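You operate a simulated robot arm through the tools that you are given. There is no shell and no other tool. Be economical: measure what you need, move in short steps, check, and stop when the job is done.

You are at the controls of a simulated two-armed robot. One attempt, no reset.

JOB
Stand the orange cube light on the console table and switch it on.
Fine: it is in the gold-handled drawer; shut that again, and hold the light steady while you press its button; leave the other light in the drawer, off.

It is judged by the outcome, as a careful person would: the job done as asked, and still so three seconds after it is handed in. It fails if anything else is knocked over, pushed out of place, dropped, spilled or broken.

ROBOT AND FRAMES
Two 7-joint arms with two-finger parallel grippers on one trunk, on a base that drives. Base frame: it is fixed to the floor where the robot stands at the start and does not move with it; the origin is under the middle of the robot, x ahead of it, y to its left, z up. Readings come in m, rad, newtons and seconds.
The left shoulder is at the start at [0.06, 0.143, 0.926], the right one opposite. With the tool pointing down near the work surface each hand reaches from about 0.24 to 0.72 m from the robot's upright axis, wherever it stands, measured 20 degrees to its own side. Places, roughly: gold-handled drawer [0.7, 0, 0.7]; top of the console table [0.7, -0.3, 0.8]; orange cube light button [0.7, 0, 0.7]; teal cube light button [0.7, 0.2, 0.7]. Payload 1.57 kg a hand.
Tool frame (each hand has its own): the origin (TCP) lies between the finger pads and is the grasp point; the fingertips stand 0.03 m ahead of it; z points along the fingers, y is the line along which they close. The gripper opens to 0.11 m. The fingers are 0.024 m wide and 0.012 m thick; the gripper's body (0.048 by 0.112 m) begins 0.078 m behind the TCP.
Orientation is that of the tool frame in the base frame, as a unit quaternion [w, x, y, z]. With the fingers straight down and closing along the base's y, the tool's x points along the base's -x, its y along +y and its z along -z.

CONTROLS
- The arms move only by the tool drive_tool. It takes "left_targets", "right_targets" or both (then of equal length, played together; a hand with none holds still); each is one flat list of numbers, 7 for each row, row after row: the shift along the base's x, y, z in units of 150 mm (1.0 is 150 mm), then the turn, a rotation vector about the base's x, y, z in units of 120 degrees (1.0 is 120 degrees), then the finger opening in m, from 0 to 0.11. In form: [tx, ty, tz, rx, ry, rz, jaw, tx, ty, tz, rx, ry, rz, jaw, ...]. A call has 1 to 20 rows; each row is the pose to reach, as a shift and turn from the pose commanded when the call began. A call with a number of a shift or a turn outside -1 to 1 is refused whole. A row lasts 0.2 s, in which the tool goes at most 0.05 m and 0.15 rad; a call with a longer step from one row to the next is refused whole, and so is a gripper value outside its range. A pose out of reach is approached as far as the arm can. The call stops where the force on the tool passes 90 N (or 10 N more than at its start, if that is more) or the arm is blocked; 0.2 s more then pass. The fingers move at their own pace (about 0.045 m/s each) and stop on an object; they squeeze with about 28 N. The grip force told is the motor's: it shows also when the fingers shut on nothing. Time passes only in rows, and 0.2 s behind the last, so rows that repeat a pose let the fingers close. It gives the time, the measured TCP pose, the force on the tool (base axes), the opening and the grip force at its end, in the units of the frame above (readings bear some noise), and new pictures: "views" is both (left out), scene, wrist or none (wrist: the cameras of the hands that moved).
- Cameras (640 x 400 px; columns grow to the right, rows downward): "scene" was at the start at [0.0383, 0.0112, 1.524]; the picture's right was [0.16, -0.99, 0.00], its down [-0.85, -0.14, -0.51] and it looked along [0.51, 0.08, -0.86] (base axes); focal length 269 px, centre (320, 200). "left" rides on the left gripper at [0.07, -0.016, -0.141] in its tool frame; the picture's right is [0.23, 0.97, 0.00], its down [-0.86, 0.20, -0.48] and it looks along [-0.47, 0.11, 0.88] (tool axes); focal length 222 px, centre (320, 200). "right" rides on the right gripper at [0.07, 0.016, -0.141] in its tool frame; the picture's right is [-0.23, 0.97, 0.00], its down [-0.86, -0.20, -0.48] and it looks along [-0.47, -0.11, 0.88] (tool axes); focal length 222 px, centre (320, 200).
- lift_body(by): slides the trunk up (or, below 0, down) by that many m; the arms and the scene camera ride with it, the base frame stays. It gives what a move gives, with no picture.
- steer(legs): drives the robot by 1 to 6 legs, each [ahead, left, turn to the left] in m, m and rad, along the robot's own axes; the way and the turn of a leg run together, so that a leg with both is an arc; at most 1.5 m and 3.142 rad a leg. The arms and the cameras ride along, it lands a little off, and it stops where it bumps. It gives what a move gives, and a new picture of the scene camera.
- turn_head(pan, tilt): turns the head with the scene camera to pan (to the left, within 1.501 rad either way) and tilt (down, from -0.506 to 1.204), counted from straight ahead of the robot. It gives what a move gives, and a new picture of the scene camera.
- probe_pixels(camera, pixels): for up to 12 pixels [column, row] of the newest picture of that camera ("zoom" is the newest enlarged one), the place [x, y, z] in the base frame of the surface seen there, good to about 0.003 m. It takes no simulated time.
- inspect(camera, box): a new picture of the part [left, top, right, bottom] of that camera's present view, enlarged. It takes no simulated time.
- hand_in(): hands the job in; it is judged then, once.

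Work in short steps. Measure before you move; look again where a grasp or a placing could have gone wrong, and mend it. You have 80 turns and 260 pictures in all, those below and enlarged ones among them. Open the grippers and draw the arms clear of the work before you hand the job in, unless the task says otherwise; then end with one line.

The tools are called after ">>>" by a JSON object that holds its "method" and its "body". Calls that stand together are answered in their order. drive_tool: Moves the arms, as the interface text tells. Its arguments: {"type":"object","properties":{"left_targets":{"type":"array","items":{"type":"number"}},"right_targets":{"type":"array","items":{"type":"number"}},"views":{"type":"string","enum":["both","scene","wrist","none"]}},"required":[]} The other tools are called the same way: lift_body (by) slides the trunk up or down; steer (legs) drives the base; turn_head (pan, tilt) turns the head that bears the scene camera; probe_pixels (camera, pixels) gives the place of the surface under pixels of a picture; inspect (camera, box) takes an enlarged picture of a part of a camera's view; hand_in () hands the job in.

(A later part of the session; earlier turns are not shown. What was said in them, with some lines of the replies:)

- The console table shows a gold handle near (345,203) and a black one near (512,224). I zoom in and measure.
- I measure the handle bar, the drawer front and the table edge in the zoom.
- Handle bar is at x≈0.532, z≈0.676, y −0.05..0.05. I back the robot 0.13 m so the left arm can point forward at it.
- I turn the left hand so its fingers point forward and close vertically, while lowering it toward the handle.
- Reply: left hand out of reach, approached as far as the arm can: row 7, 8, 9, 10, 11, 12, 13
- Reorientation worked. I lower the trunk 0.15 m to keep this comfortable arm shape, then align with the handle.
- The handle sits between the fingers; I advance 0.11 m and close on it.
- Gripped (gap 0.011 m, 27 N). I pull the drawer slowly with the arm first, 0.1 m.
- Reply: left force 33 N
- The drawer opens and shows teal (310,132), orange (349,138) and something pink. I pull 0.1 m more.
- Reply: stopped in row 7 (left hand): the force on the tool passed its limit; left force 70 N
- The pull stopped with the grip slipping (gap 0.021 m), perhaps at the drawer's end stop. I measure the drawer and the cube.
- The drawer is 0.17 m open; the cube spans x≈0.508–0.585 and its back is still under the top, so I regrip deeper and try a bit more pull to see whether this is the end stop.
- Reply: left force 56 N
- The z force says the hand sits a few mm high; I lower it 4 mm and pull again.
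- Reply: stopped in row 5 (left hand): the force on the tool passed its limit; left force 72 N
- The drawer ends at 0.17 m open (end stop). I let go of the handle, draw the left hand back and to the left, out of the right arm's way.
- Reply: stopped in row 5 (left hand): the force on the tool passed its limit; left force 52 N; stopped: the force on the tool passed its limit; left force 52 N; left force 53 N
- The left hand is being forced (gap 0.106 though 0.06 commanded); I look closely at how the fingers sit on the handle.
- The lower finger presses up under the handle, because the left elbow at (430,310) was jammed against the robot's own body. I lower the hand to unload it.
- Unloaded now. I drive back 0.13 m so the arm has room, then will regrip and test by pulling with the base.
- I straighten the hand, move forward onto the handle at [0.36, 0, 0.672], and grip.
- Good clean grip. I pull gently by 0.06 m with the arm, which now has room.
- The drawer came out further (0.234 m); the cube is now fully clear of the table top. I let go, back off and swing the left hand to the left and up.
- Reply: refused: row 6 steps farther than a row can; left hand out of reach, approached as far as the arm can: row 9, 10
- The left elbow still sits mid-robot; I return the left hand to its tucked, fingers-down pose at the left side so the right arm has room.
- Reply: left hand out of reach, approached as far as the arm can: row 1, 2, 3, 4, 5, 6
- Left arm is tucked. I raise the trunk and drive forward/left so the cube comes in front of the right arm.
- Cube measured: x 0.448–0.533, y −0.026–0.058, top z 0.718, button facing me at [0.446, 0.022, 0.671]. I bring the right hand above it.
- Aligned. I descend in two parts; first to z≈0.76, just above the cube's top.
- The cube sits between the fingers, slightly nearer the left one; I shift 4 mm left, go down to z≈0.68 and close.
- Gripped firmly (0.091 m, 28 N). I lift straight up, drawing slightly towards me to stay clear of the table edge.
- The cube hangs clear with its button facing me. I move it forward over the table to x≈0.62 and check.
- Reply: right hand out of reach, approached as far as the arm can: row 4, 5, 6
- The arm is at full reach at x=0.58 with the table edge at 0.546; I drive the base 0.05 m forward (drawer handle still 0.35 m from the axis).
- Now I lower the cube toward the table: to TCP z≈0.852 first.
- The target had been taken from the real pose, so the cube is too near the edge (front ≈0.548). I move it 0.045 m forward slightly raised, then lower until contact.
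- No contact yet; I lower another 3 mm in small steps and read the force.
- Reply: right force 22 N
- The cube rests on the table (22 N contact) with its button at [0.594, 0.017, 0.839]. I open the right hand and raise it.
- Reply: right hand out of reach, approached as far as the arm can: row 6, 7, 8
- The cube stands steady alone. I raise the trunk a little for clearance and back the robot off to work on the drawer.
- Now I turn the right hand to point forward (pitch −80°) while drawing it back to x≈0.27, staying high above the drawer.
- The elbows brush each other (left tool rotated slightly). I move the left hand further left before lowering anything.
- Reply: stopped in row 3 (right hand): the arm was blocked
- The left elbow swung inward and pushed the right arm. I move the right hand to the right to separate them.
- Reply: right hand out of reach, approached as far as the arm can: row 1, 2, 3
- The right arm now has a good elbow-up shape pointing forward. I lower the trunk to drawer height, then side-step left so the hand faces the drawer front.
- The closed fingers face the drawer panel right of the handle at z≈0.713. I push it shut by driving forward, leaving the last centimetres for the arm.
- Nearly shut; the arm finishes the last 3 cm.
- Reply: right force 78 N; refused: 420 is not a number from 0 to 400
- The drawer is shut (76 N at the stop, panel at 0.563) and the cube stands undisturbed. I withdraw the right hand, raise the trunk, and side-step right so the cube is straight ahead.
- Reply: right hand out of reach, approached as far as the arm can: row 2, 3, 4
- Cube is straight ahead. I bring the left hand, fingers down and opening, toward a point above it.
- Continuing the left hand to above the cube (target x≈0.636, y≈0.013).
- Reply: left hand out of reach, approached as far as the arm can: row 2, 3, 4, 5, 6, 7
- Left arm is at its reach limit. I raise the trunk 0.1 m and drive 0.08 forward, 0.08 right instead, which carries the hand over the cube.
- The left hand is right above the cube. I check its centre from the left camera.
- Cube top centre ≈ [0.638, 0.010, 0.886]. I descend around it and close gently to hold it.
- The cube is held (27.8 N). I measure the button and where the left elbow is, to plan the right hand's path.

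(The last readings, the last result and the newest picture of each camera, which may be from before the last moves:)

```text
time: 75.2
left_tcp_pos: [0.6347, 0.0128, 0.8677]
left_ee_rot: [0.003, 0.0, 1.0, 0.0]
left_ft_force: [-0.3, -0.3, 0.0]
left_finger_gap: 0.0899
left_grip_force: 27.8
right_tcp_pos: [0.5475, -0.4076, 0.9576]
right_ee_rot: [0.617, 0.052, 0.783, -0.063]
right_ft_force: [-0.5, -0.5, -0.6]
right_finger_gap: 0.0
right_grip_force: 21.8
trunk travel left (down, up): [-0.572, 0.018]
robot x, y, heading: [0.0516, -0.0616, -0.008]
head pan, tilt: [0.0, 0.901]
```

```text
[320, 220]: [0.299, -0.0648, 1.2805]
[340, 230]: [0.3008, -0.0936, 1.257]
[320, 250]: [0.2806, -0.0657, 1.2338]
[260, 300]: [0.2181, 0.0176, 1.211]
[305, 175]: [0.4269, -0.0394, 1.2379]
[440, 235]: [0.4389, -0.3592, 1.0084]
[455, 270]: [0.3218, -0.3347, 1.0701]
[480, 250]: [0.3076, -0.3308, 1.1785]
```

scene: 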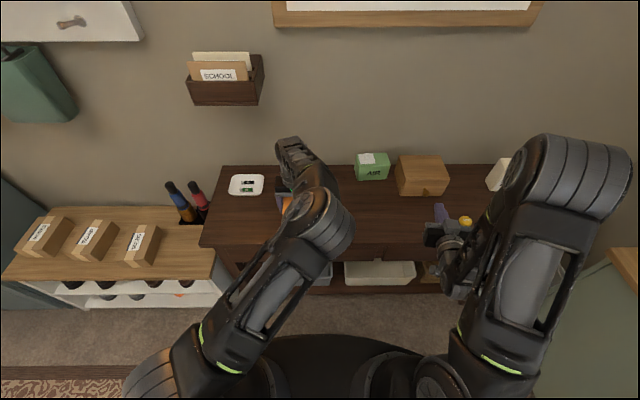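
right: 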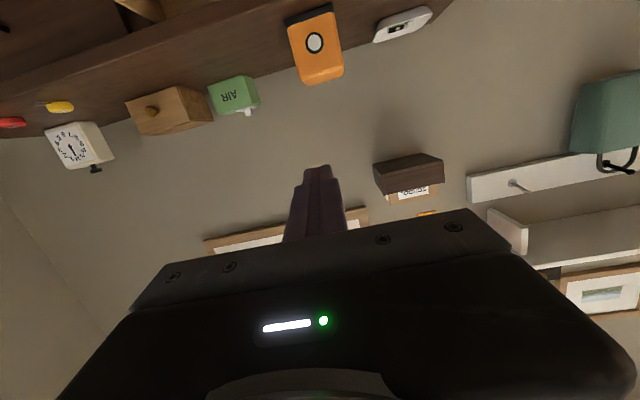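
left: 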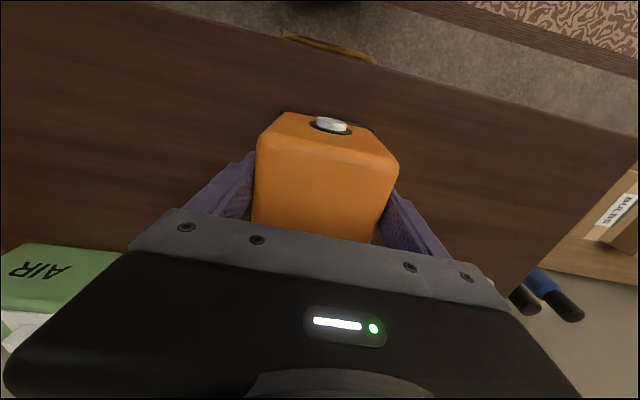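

The left elbow is high (z≈1.25), leaving room beneath. I tip the right hand to about 50° from vertical while moving it in toward the cube from the right, in front of the table edge.

>>> {"method": "drive_tool", "body": {"right_targets": [-0.05, 0.1, 0, 0, 0.054, 0, 0, -0.1, 0.2, 0, 0, 0.108, 0, 0, -0.15, 0.35, 0, 0, 0.162, 0, 0, -0.2, 0.5, 0, 0, 0.217, 0, 0, -0.25, 0.65, 0, 0, 0.217, 0, 0, -0.25, 0.8, 0, 0, 0.217, 0, 0]}}

```text
time: 76.5
left_tcp_pos: [0.634, 0.012, 0.8685]
left_ee_rot: [0.003, 0.0, 1.0, -0.001]
left_ft_force: [-0.4, 0.9, -0.2]
left_finger_gap: 0.0899
left_grip_force: 27.9
right_tcp_pos: [0.5494, -0.2842, 0.9554]
right_ee_rot: [0.424, 0.036, 0.902, -0.074]
right_ft_force: [0.9, -0.4, 0.5]
right_finger_gap: 0.0
right_grip_force: 21.3
right hand out of reach, approached as far as the arm can: row 1, 2, 3, 4, 5, 6
trunk travel left (down, up): [-0.572, 0.018]
robot x, y, heading: [0.0496, -0.0602, -0.002]
head pan, tilt: [0.0, 0.901]
```

scene: 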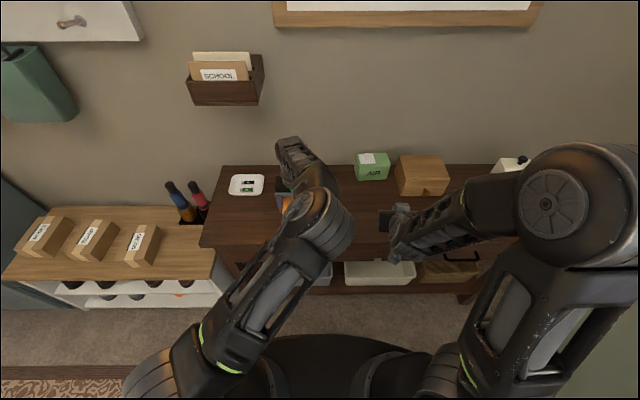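
right: 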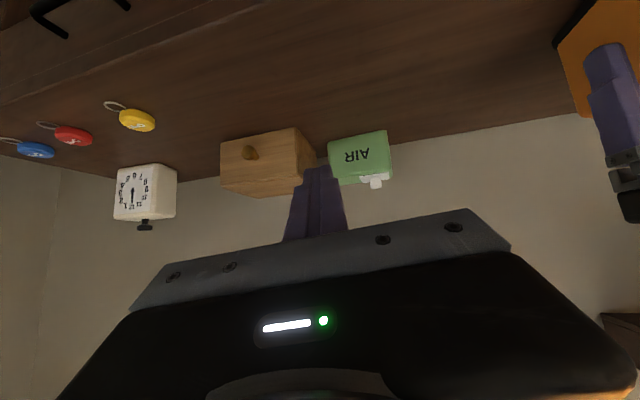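

The right arm now has a clean elbow-out shape. I yaw the hand 35° to the left and bring it in lower, still short of the cube.

>>> {"method": "drive_tool", "body": {"right_targets": [-0.06, 0.1, -0.05, 0, 0, 0.048, 0, -0.12, 0.25, -0.1, 0, 0, 0.096, 0, -0.18, 0.4, -0.15, 0, 0, 0.144, 0, -0.24, 0.55, -0.2, 0, 0, 0.192, 0, -0.3, 0.7, -0.25, 0, 0, 0.24, 0, -0.33, 0.85, -0.3, 0, 0, 0.29, 0, -0.33, 0.95, -0.35, 0, 0, 0.29, 0]}}

```text
time: 78.2
left_tcp_pos: [0.6359, 0.0132, 0.8686]
left_ee_rot: [0.003, 0.0, 1.0, -0.001]
left_ft_force: [0.3, 0.1, 0.4]
left_finger_gap: 0.0898
left_grip_force: 28.1
right_tcp_pos: [0.5225, -0.1359, 0.8961]
right_ee_rot: [0.427, -0.236, 0.871, 0.058]
right_ft_force: [0.0, -0.1, -0.2]
right_finger_gap: 0.0001
right_grip_force: 21.2
right hand out of reach, approached as far as the arm can: row 1, 2, 3, 4, 5, 6, 7
trunk travel left (down, up): [-0.572, 0.018]
robot x, y, heading: [0.0525, -0.0599, -0.003]
head pan, tilt: [0.0, 0.901]
```

scene: 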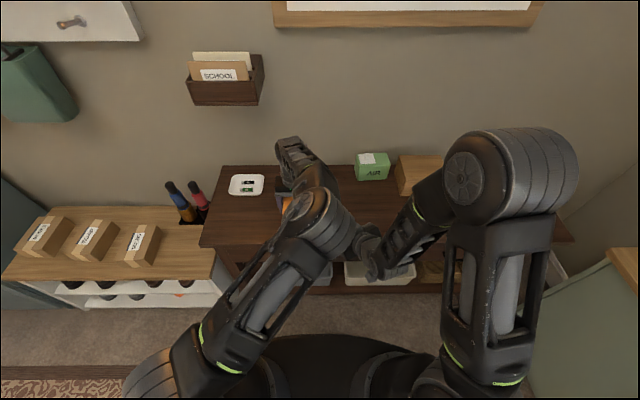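
right: 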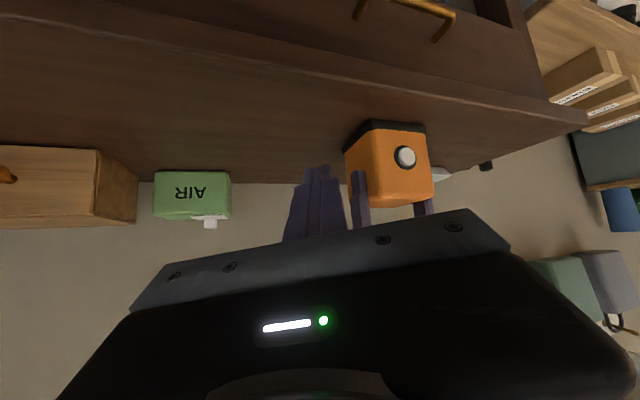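

Excellent view: the button shows at (405,157). I line the closed fingertips up in front of it (TCP ≈ [0.53, 0.006, 0.851]).

>>> {"method": "drive_tool", "body": {"right_targets": [0, 0.2, -0.06, 0, 0, 0, 0, 0, 0.4, -0.12, 0, 0, 0, 0, 0, 0.6, -0.18, 0, 0, 0, 0, 0, 0.8, -0.25, 0, 0, 0, 0, 0.04, 0.94, -0.3, 0, 0, 0, 0, 0.04, 0.94, -0.3, 0, 0, 0, 0], "views": "both"}}

```text
time: 79.5
left_tcp_pos: [0.6354, 0.0643, 0.849]
left_ee_rot: [-0.015, -0.049, 0.999, 0.0]
left_ft_force: [0.0, -0.3, -1.2]
left_finger_gap: 0.0898
left_grip_force: 20.0
right_tcp_pos: [0.5543, -0.0495, 0.8464]
right_ee_rot: [0.422, -0.178, 0.888, 0.031]
right_ft_force: [0.2, 0.3, -0.1]
right_finger_gap: 0.0001
right_grip_force: 21.0
trunk travel left (down, up): [-0.572, 0.018]
robot x, y, heading: [0.0473, -0.064, -0.001]
head pan, tilt: [0.0, 0.901]
```

scene: 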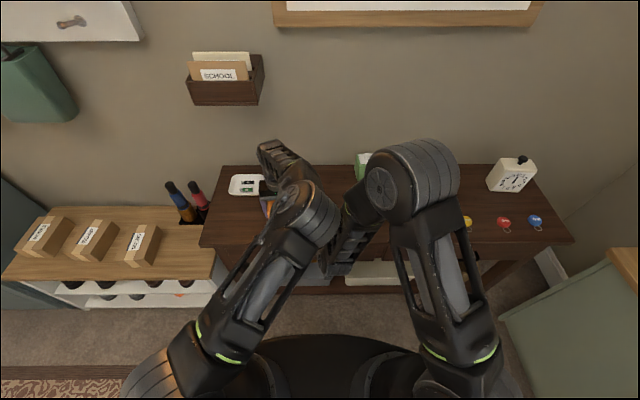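
right: 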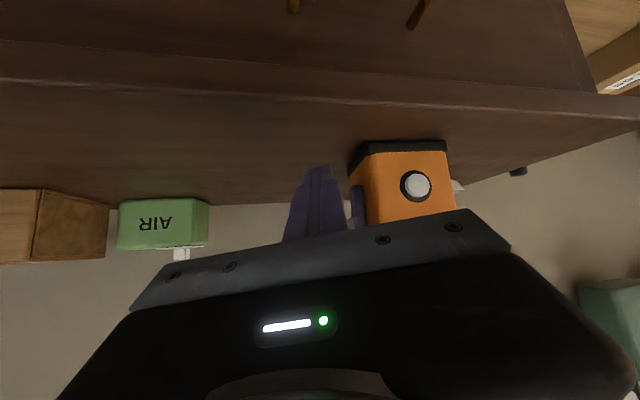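

The right upper arm pushed the left arm, and the held cube slid 5 cm. I back the right hand off at once.

>>> {"method": "drive_tool", "body": {"right_targets": [-0.02, -0.1, 0.02, 0, 0, 0, 0, -0.05, -0.25, 0.05, 0, 0, 0, 0, -0.1, -0.4, 0.1, 0, 0, 0, 0, -0.15, -0.6, 0.15, 0, 0, 0, 0, -0.15, -0.7, 0.15, 0, 0, 0, 0], "views": "both"}}

```text
time: 80.8
left_tcp_pos: [0.635, 0.0124, 0.8667]
left_ee_rot: [0.004, 0.001, 1.0, 0.0]
left_ft_force: [0.8, -0.4, -1.4]
left_finger_gap: 0.0901
left_grip_force: 27.9
right_tcp_pos: [0.5075, -0.1002, 0.8759]
right_ee_rot: [0.427, -0.236, 0.871, 0.057]
right_ft_force: [0.0, -0.2, -0.2]
right_finger_gap: 0.0
right_grip_force: 20.8
trunk travel left (down, up): [-0.572, 0.018]
robot x, y, heading: [0.0582, -0.0633, -0.005]
head pan, tilt: [0.0, 0.901]
```

scene: 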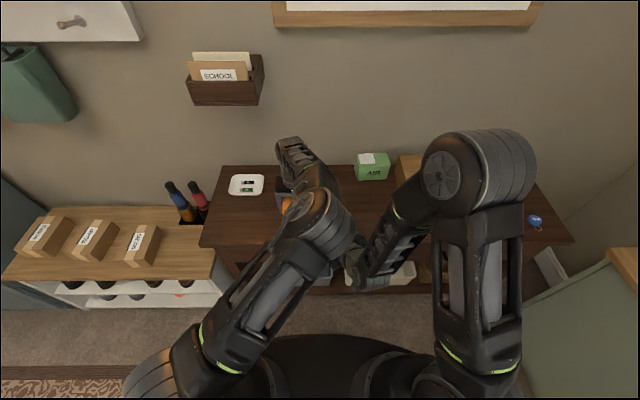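
right: 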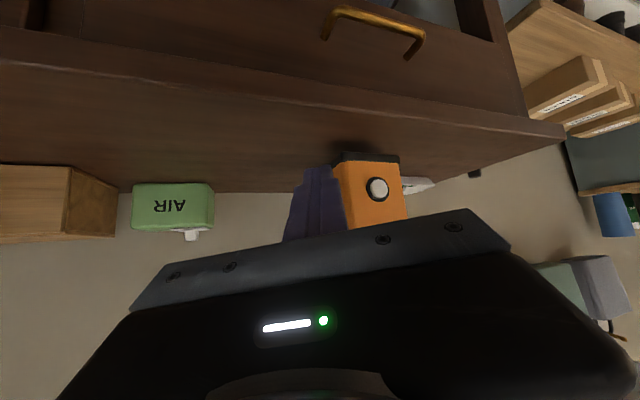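

Backing off restored the left hand (y=0.012, still gripping). To keep the right wrist away from the left elbow I yaw the right hand another 35° so it comes in from the right.

>>> {"method": "drive_tool", "body": {"right_targets": [0, -0.05, 0, 0, 0, 0.05, 0, 0.02, -0.1, 0, 0, 0, 0.1, 0, 0.04, -0.15, 0, 0, 0, 0.15, 0, 0.06, -0.2, 0, 0, 0, 0.2, 0, 0.1, -0.2, 0, 0, 0, 0.25, 0, 0.15, -0.2, 0, 0, 0, 0.29, 0, 0.15, -0.2, 0, 0, 0, 0.29, 0]}}

>>> {"method": "inspect", "body": {"camera": "left", "box": [160, 40, 480, 260]}}

```text
time: 82.3
left_tcp_pos: [0.635, 0.0119, 0.8683]
left_ee_rot: [0.003, 0.002, 1.0, 0.0]
left_ft_force: [-0.1, -0.6, -0.5]
left_finger_gap: 0.09
left_grip_force: 27.9
right_tcp_pos: [0.5282, -0.1314, 0.8742]
right_ee_rot: [0.39, -0.485, 0.761, 0.182]
right_ft_force: [-0.1, -0.2, 0.3]
right_finger_gap: 0.0003
right_grip_force: 21.5
trunk travel left (down, up): [-0.572, 0.018]
robot x, y, heading: [0.0494, -0.0651, -0.002]
head pan, tilt: [0.0, 0.901]
```

scene: 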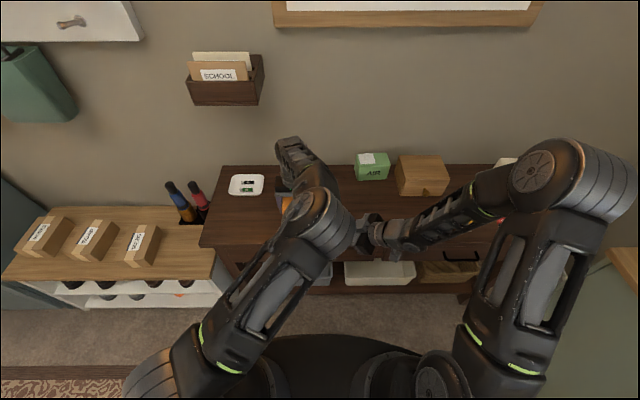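
right: 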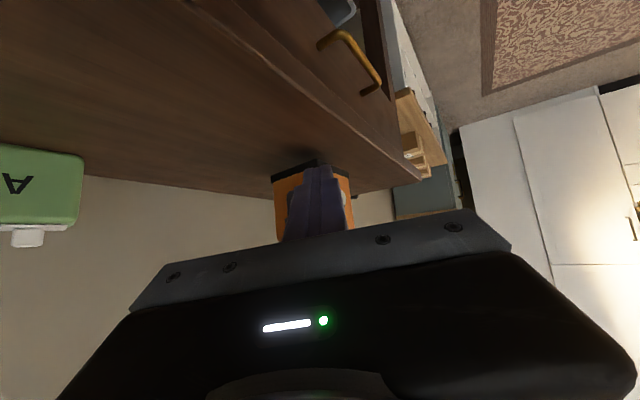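

```text
1.82 times, centred on (320, 150) of left
```

zoom: 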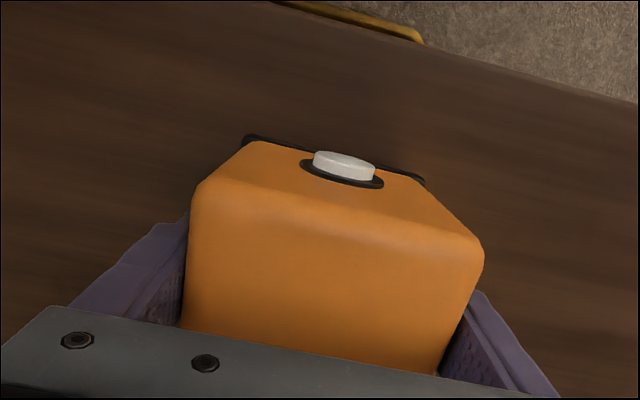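

>>> {"method": "probe_pixels", "body": {"camera": "zoom", "pixels": [[345, 158], [318, 158], [372, 172], [343, 172], [345, 180], [302, 162], [383, 184]]}}

```text
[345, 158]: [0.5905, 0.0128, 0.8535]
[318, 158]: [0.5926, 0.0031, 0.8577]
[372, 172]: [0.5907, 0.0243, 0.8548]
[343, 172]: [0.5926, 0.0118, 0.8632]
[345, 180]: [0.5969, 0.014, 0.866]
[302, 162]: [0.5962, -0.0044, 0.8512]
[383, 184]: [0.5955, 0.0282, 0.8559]
```

The button centre now reads z≈0.853 (was 0.839): the cube slipped up in the fingers and hangs about 15 mm above the table. I lower the left hand in small steps till it touches.

>>> {"method": "drive_tool", "body": {"left_targets": [0, 0, -0.03, 0, 0, 0, 0.085, 0, 0, -0.06, 0, 0, 0, 0.085, 0, 0, -0.075, 0, 0, 0, 0.085, 0, 0, -0.085, 0, 0, 0, 0.085, 0, 0, -0.085, 0, 0, 0, 0.085], "views": "none"}}

>>> {"method": "inspect", "body": {"camera": "right", "box": [200, 110, 420, 250]}}

```text
time: 83.5
left_tcp_pos: [0.6357, 0.0129, 0.8554]
left_ee_rot: [0.002, 0.001, 1.0, -0.001]
left_ft_force: [0.1, -0.3, -1.8]
left_finger_gap: 0.0897
left_grip_force: 27.8
right_tcp_pos: [0.5285, -0.1324, 0.8743]
right_ee_rot: [0.39, -0.485, 0.762, 0.182]
right_ft_force: [0.2, -0.5, -0.7]
right_finger_gap: 0.0002
right_grip_force: 21.5
trunk travel left (down, up): [-0.572, 0.018]
robot x, y, heading: [0.053, -0.0645, -0.008]
head pan, tilt: [0.0, 0.901]
```

```text
2.86 times, centred on (310, 180) of right
```

zoom: 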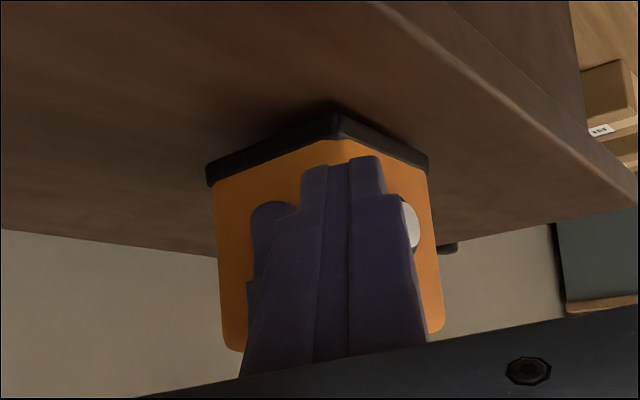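

Still no contact (−1.8 N is the weight). A few more millimetres.

>>> {"method": "drive_tool", "body": {"left_targets": [0, 0, -0.007, 0, 0, 0, 0.085, 0, 0, -0.014, 0, 0, 0, 0.085, 0, 0, -0.02, 0, 0, 0, 0.085, 0, 0, -0.02, 0, 0, 0, 0.085], "views": "none"}}

>>> {"method": "inspect", "body": {"camera": "left", "box": [160, 40, 480, 260]}}

>>> {"method": "probe_pixels", "body": {"camera": "zoom", "pixels": [[345, 158], [343, 172], [345, 180], [302, 162], [383, 184], [320, 250], [320, 300]]}}

```text
time: 84.5
left_tcp_pos: [0.6361, 0.0129, 0.8514]
left_ee_rot: [0.004, 0.001, 1.0, -0.001]
left_ft_force: [-0.3, 0.1, -1.5]
left_finger_gap: 0.0901
left_grip_force: 28.2
right_tcp_pos: [0.5291, -0.1318, 0.8738]
right_ee_rot: [0.39, -0.485, 0.761, 0.182]
right_ft_force: [0.6, 0.4, -0.4]
right_finger_gap: 0.0
right_grip_force: 20.6
trunk travel left (down, up): [-0.572, 0.018]
robot x, y, heading: [0.0514, -0.0618, -0.0]
head pan, tilt: [0.0, 0.901]
```

```text
1.82 times, centred on (320, 150) of left
```

zoom: 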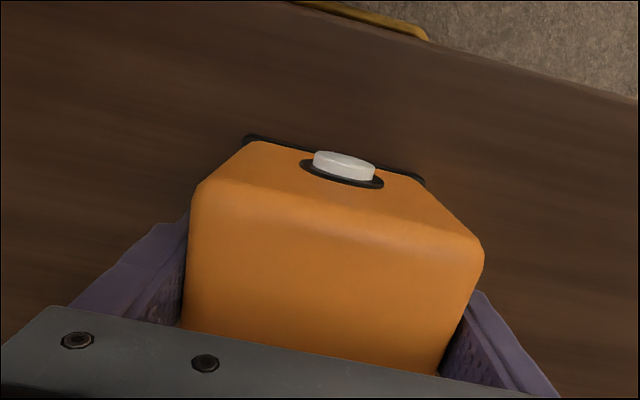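

```text
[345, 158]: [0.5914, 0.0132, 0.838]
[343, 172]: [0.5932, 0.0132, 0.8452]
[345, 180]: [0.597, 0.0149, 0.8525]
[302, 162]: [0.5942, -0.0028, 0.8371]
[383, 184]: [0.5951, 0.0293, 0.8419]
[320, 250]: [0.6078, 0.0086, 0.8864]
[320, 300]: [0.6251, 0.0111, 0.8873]
```

Cube top is back at 0.887, within a millimetre of resting. One last 2 mm.

>>> {"method": "drive_tool", "body": {"left_targets": [0, 0, -0.007, 0, 0, 0, 0.085, 0, 0, -0.013, 0, 0, 0, 0.085, 0, 0, -0.013, 0, 0, 0, 0.085], "views": "none"}}

```text
time: 85.3
left_tcp_pos: [0.6348, 0.013, 0.8502]
left_ee_rot: [0.003, 0.001, 1.0, -0.001]
left_ft_force: [0.8, -0.1, 1.0]
left_finger_gap: 0.0898
left_grip_force: 27.8
right_tcp_pos: [0.5286, -0.1317, 0.8755]
right_ee_rot: [0.391, -0.484, 0.761, 0.182]
right_ft_force: [0.3, 0.7, 0.1]
right_finger_gap: 0.0001
right_grip_force: 21.0
trunk travel left (down, up): [-0.572, 0.018]
robot x, y, heading: [0.0542, -0.0605, -0.009]
head pan, tilt: [0.0, 0.901]
```

Contact just begins, so the cube stands on the table while held. Now I bring the right fingertips in front of the button, watching the left hand for any push.

>>> {"method": "drive_tool", "body": {"right_targets": [0, 0.1, -0.04, 0, 0, 0, 0, 0, 0.2, -0.08, 0, 0, 0, 0, 0, 0.3, -0.12, 0, 0, 0, 0, 0.02, 0.4, -0.163, 0, 0, 0, 0, 0.04, 0.5, -0.163, 0, 0, 0, 0, 0.04, 0.5, -0.163, 0, 0, 0, 0], "views": "scene"}}

```text
time: 86.8
left_tcp_pos: [0.6351, 0.0132, 0.8496]
left_ee_rot: [0.003, 0.001, 1.0, -0.001]
left_ft_force: [0.1, -0.3, 1.9]
left_finger_gap: 0.0899
left_grip_force: 28.1
right_tcp_pos: [0.5351, -0.0561, 0.8507]
right_ee_rot: [0.392, -0.484, 0.761, 0.183]
right_ft_force: [0.0, 0.2, -0.2]
right_finger_gap: 0.0001
right_grip_force: 21.4
trunk travel left (down, up): [-0.572, 0.018]
robot x, y, heading: [0.0481, -0.0599, -0.01]
head pan, tilt: [0.0, 0.901]
```

scene: 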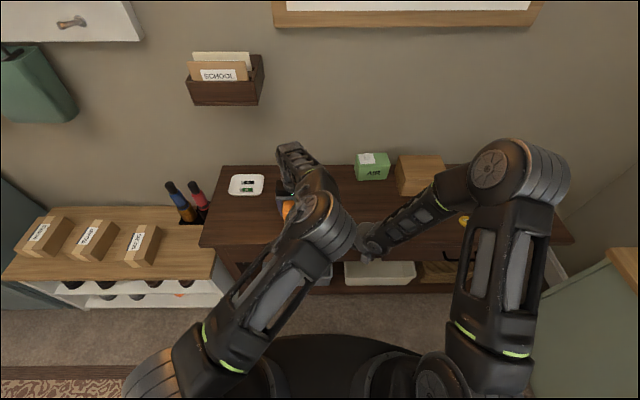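

No push on the left hand. I bring the right in the remaining 5 cm and view it.

>>> {"method": "drive_tool", "body": {"right_targets": [0, 0.08, 0, 0, 0, 0, 0, 0, 0.16, 0, 0, 0, 0, 0, 0, 0.24, 0, 0, 0, 0, 0, 0, 0.33, 0, 0, 0, 0, 0, 0, 0.33, 0, 0, 0, 0, 0]}}

>>> {"method": "inspect", "body": {"camera": "left", "box": [160, 0, 480, 220]}}

```text
time: 88.0
left_tcp_pos: [0.634, 0.0128, 0.8492]
left_ee_rot: [0.004, 0.001, 1.0, -0.001]
left_ft_force: [0.3, -0.7, 2.7]
left_finger_gap: 0.0898
left_grip_force: 27.7
right_tcp_pos: [0.5348, -0.0064, 0.8511]
right_ee_rot: [0.39, -0.485, 0.761, 0.182]
right_ft_force: [0.7, -0.5, -0.4]
right_finger_gap: 0.0
right_grip_force: 21.7
trunk travel left (down, up): [-0.572, 0.018]
robot x, y, heading: [0.0518, -0.0662, -0.003]
head pan, tilt: [0.0, 0.901]
```

scene: 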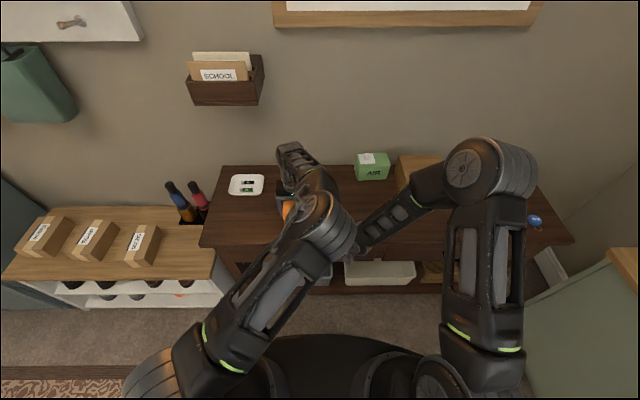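
right: 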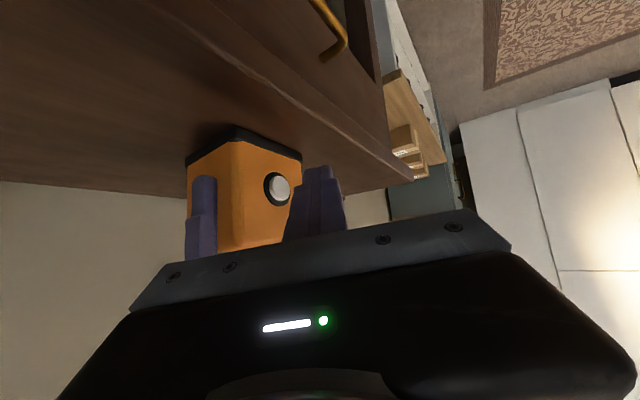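

```text
1.82 times, centred on (320, 110) of left
```

zoom: 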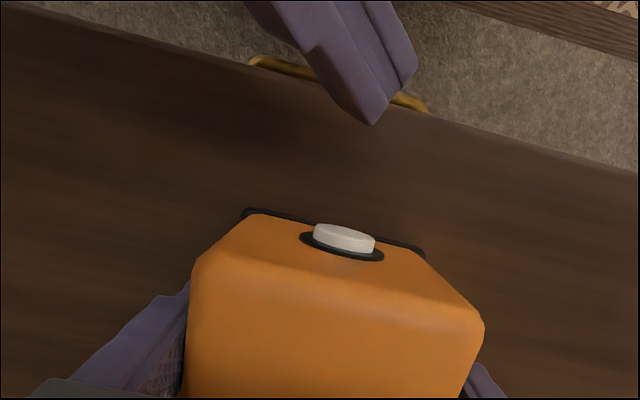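

The leading fingertip corner is at (371,120) in the zoom; I measure it against the button.

>>> {"method": "probe_pixels", "body": {"camera": "zoom", "pixels": [[371, 120], [360, 112], [395, 98], [412, 72], [345, 95], [344, 230], [344, 243], [318, 228], [372, 242]]}}

```text
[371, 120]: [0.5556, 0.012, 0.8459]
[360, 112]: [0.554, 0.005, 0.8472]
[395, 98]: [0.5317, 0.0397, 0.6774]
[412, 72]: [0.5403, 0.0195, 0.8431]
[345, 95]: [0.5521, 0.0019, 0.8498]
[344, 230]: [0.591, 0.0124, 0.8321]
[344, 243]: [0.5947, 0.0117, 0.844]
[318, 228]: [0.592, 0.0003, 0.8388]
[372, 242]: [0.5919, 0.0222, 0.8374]
```

The corner sits at [0.556, 0.012, 0.846] vs button centre [0.591, 0.012, 0.838]: aligned in y. I lower 5 mm and advance to just touching, then press slowly.

>>> {"method": "drive_tool", "body": {"right_targets": [0, 0, -0.033, 0, 0, 0, 0, 0.07, 0, -0.033, 0, 0, 0, 0, 0.14, 0, -0.033, 0, 0, 0, 0, 0.2, 0, -0.033, 0, 0, 0, 0, 0.23, 0, -0.033, 0, 0, 0, 0, 0.25, 0, -0.033, 0, 0, 0, 0, 0.26, 0, -0.033, 0, 0, 0, 0], "views": "wrist"}}

>>> {"method": "inspect", "body": {"camera": "left", "box": [160, 0, 480, 220]}}

```text
time: 89.5
left_tcp_pos: [0.6358, 0.0131, 0.8492]
left_ee_rot: [0.004, 0.0, 1.0, -0.002]
left_ft_force: [4.7, -0.2, 0.1]
left_finger_gap: 0.0899
left_grip_force: 28.0
right_tcp_pos: [0.5735, -0.0089, 0.8445]
right_ee_rot: [0.389, -0.485, 0.761, 0.183]
right_ft_force: [-5.0, 0.6, 0.5]
right_finger_gap: 0.0001
right_grip_force: 21.8
trunk travel left (down, up): [-0.572, 0.018]
robot x, y, heading: [0.0524, -0.0632, -0.005]
head pan, tilt: [0.0, 0.901]
```

right: 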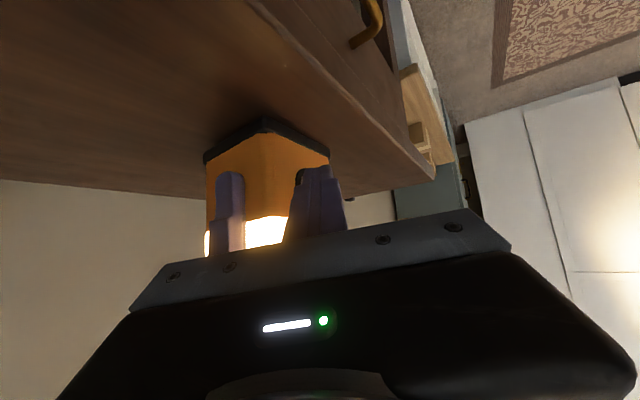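

```text
1.82 times, centred on (320, 110) of left
```

zoom: 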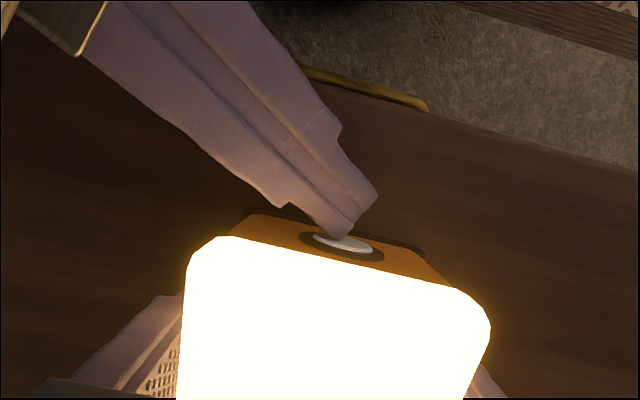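

The light is on. I withdraw the right hand straight back from the button, then away to the right.

>>> {"method": "drive_tool", "body": {"right_targets": [-0.08, 0, 0, 0, 0, 0, 0, -0.22, 0, 0.01, 0, 0, 0, 0, -0.27, -0.15, 0.02, 0, 0, 0, 0, -0.27, -0.4, 0.05, 0, 0, 0, 0, -0.27, -0.65, 0.1, 0, 0, 0, 0, -0.25, -0.9, 0.15, 0, 0, 0, 0]}}

```text
time: 91.0
left_tcp_pos: [0.6348, 0.0123, 0.8508]
left_ee_rot: [0.003, 0.0, 1.0, -0.001]
left_ft_force: [-1.3, -1.1, 2.7]
left_finger_gap: 0.0899
left_grip_force: 27.7
right_tcp_pos: [0.5369, -0.1424, 0.8661]
right_ee_rot: [0.39, -0.485, 0.761, 0.182]
right_ft_force: [1.3, 0.4, 0.2]
right_finger_gap: 0.0002
right_grip_force: 21.4
trunk travel left (down, up): [-0.572, 0.018]
robot x, y, heading: [0.0499, -0.065, -0.01]
head pan, tilt: [0.0, 0.901]
```

scene: 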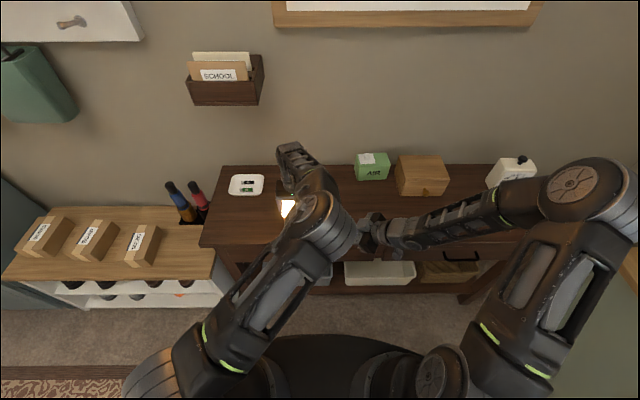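
right: 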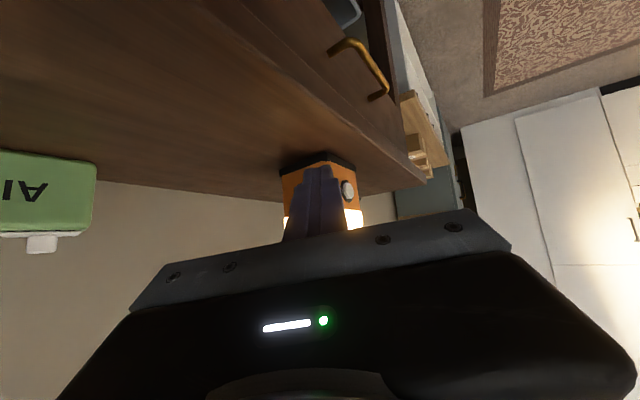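

Still lit. The cube is in contact with the table (+2.7 N); I open the left hand and raise it straight up.

>>> {"method": "drive_tool", "body": {"left_targets": [0, 0, 0, 0, 0, 0, 0.11, 0, 0, 0, 0, 0, 0, 0.11, 0, 0, 0, 0, 0, 0, 0.11, 0, 0, 0.1, 0, 0, 0, 0.11, 0, 0, 0.25, 0, 0, 0, 0.11, 0, 0, 0.45, 0, 0, 0, 0.11, 0, 0, 0.65, 0, 0, 0, 0.11, 0, 0, 0.8, 0, 0, 0, 0.11]}}

```text
time: 92.8
left_tcp_pos: [0.6342, 0.0126, 0.9711]
left_ee_rot: [0.002, 0.0, 1.0, -0.001]
left_ft_force: [-0.8, 0.2, -0.8]
left_finger_gap: 0.1102
left_grip_force: 0.0
right_tcp_pos: [0.5368, -0.1421, 0.8673]
right_ee_rot: [0.39, -0.484, 0.762, 0.181]
right_ft_force: [0.3, 0.5, -0.1]
right_finger_gap: 0.0
right_grip_force: 21.3
trunk travel left (down, up): [-0.572, 0.018]
robot x, y, heading: [0.0528, -0.059, -0.007]
head pan, tilt: [0.0, 0.901]
```

scene: 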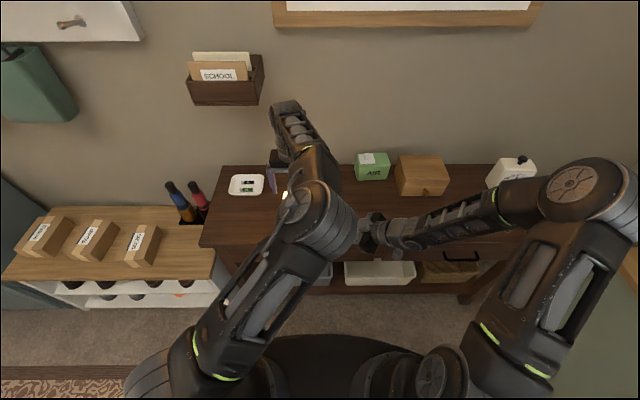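
left: 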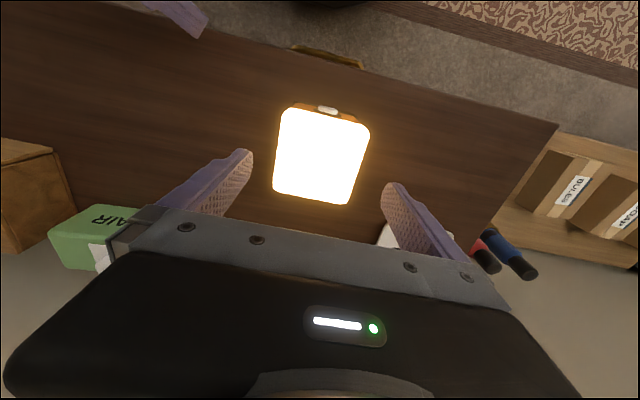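

The lit cube stands alone, with the left fingers 5 cm above it. I open the right gripper and drive straight back to clear everything.

>>> {"method": "drive_tool", "body": {"right_targets": [0, 0, 0, 0, 0, 0, 0.04, 0, 0, 0, 0, 0, 0, 0.06], "views": "none"}}

>>> {"method": "steer", "body": {"legs": [[-0.4, 0, 0]]}}

>>> {"method": "turn_head", "body": {"pan": 0.1, "tilt": 0.6}}

>>> {"method": "inspect", "body": {"camera": "left", "box": [0, 0, 640, 400]}}

```text
time: 93.3
left_tcp_pos: [0.6345, 0.0123, 0.9707]
left_ee_rot: [0.004, 0.001, 1.0, -0.001]
left_ft_force: [0.6, -0.5, -0.7]
left_finger_gap: 0.1099
left_grip_force: 0.1
right_tcp_pos: [0.5364, -0.1419, 0.8658]
right_ee_rot: [0.39, -0.485, 0.762, 0.182]
right_ft_force: [0.3, -0.2, 0.7]
right_finger_gap: 0.0479
right_grip_force: 0.0
trunk travel left (down, up): [-0.572, 0.018]
robot x, y, heading: [0.053, -0.063, -0.004]
head pan, tilt: [0.0, 0.901]
```

```text
time: 95.8
left_tcp_pos: [0.2335, 0.0142, 0.9716]
left_ee_rot: [0.004, 0.0, 1.0, -0.002]
left_ft_force: [0.2, 0.0, 0.3]
left_finger_gap: 0.1098
left_grip_force: 0.0
right_tcp_pos: [0.1367, -0.1389, 0.8666]
right_ee_rot: [0.391, -0.486, 0.76, 0.183]
right_ft_force: [0.4, 0.1, 1.0]
right_finger_gap: 0.0598
right_grip_force: 0.0
trunk travel left (down, up): [-0.572, 0.018]
robot x, y, heading: [-0.3472, -0.063, -0.005]
head pan, tilt: [0.0, 0.901]
```

scene: 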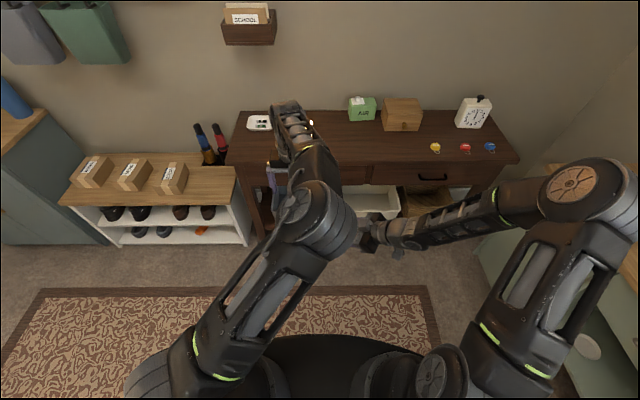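

```text
time: 96.7
left_tcp_pos: [0.2339, 0.014, 0.9694]
left_ee_rot: [0.003, 0.0, 1.0, -0.001]
left_ft_force: [0.1, -0.2, 0.0]
left_finger_gap: 0.1099
left_grip_force: 0.0
right_tcp_pos: [0.1361, -0.1387, 0.8659]
right_ee_rot: [0.39, -0.485, 0.761, 0.182]
right_ft_force: [-0.7, -0.1, 0.0]
right_finger_gap: 0.0599
right_grip_force: 0.2
trunk travel left (down, up): [-0.572, 0.018]
robot x, y, heading: [-0.3458, -0.0591, -0.005]
head pan, tilt: [0.099, 0.6]
```

scene: 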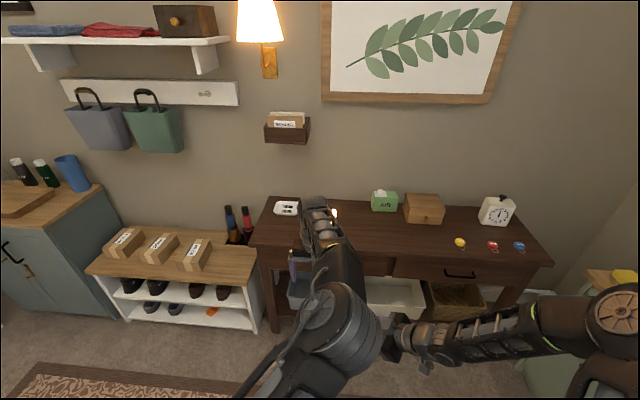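

```text
1.00 times, centred on (320, 200) of left
```

zoom: 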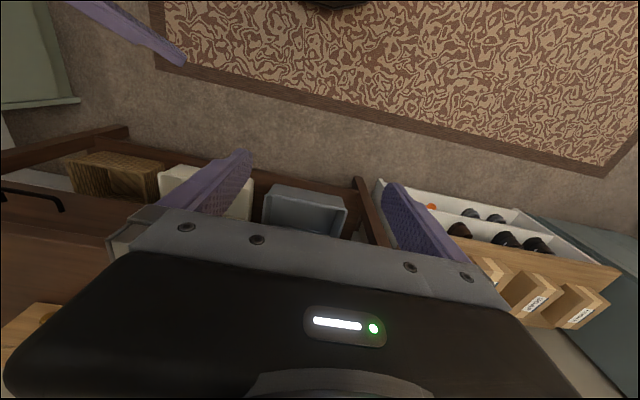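

The left arm hides the cube and the drawer; I side-step left for a last check.

>>> {"method": "steer", "body": {"legs": [[0, 0.3, 0]]}}

>>> {"method": "inspect", "body": {"camera": "scene", "box": [280, 160, 540, 330]}}

```text
time: 98.7
left_tcp_pos: [0.2353, 0.3176, 0.9703]
left_ee_rot: [0.004, 0.0, 1.0, 0.0]
left_ft_force: [-0.9, -0.5, 0.1]
left_finger_gap: 0.11
left_grip_force: 0.0
right_tcp_pos: [0.138, 0.1634, 0.8663]
right_ee_rot: [0.39, -0.486, 0.761, 0.182]
right_ft_force: [-0.2, 0.0, -0.2]
right_finger_gap: 0.0605
right_grip_force: 0.0
trunk travel left (down, up): [-0.572, 0.018]
robot x, y, heading: [-0.3491, 0.2396, -0.003]
head pan, tilt: [0.099, 0.6]
```

scene: 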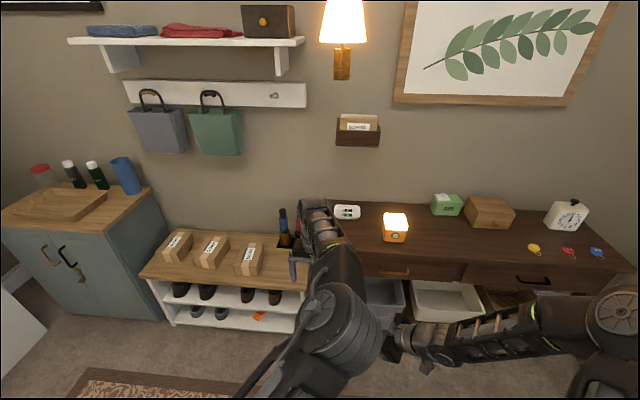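

```text
2.35 times, centred on (410, 245) of scene
```

zoom: 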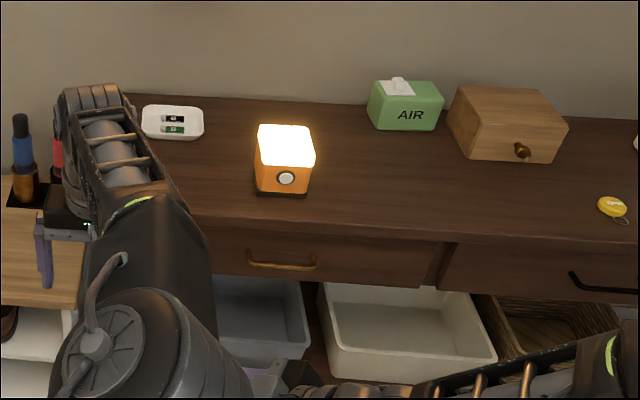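

The lit cube stands on the table and the rest looks in place. I check that the drawer front is flush with its neighbour.

>>> {"method": "probe_pixels", "body": {"camera": "zoom", "pixels": [[340, 255], [400, 262], [500, 270], [540, 280], [280, 266]]}}

```text
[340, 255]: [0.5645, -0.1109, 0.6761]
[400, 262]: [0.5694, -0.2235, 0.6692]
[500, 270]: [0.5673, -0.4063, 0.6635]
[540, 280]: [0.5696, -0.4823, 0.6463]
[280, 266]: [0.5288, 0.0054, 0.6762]
```

The drawer front is flush at x≈0.566, the same as its neighbour. The cube is lit and both arms are clear, so I hand the job in.

>>> {"method": "hand_in", "body": {}}

```text
The job is handed in.
```

The orange cube light is standing on the console table, switched on. The gold-handled drawer is shut again with the teal light still inside, and I never touched its button.
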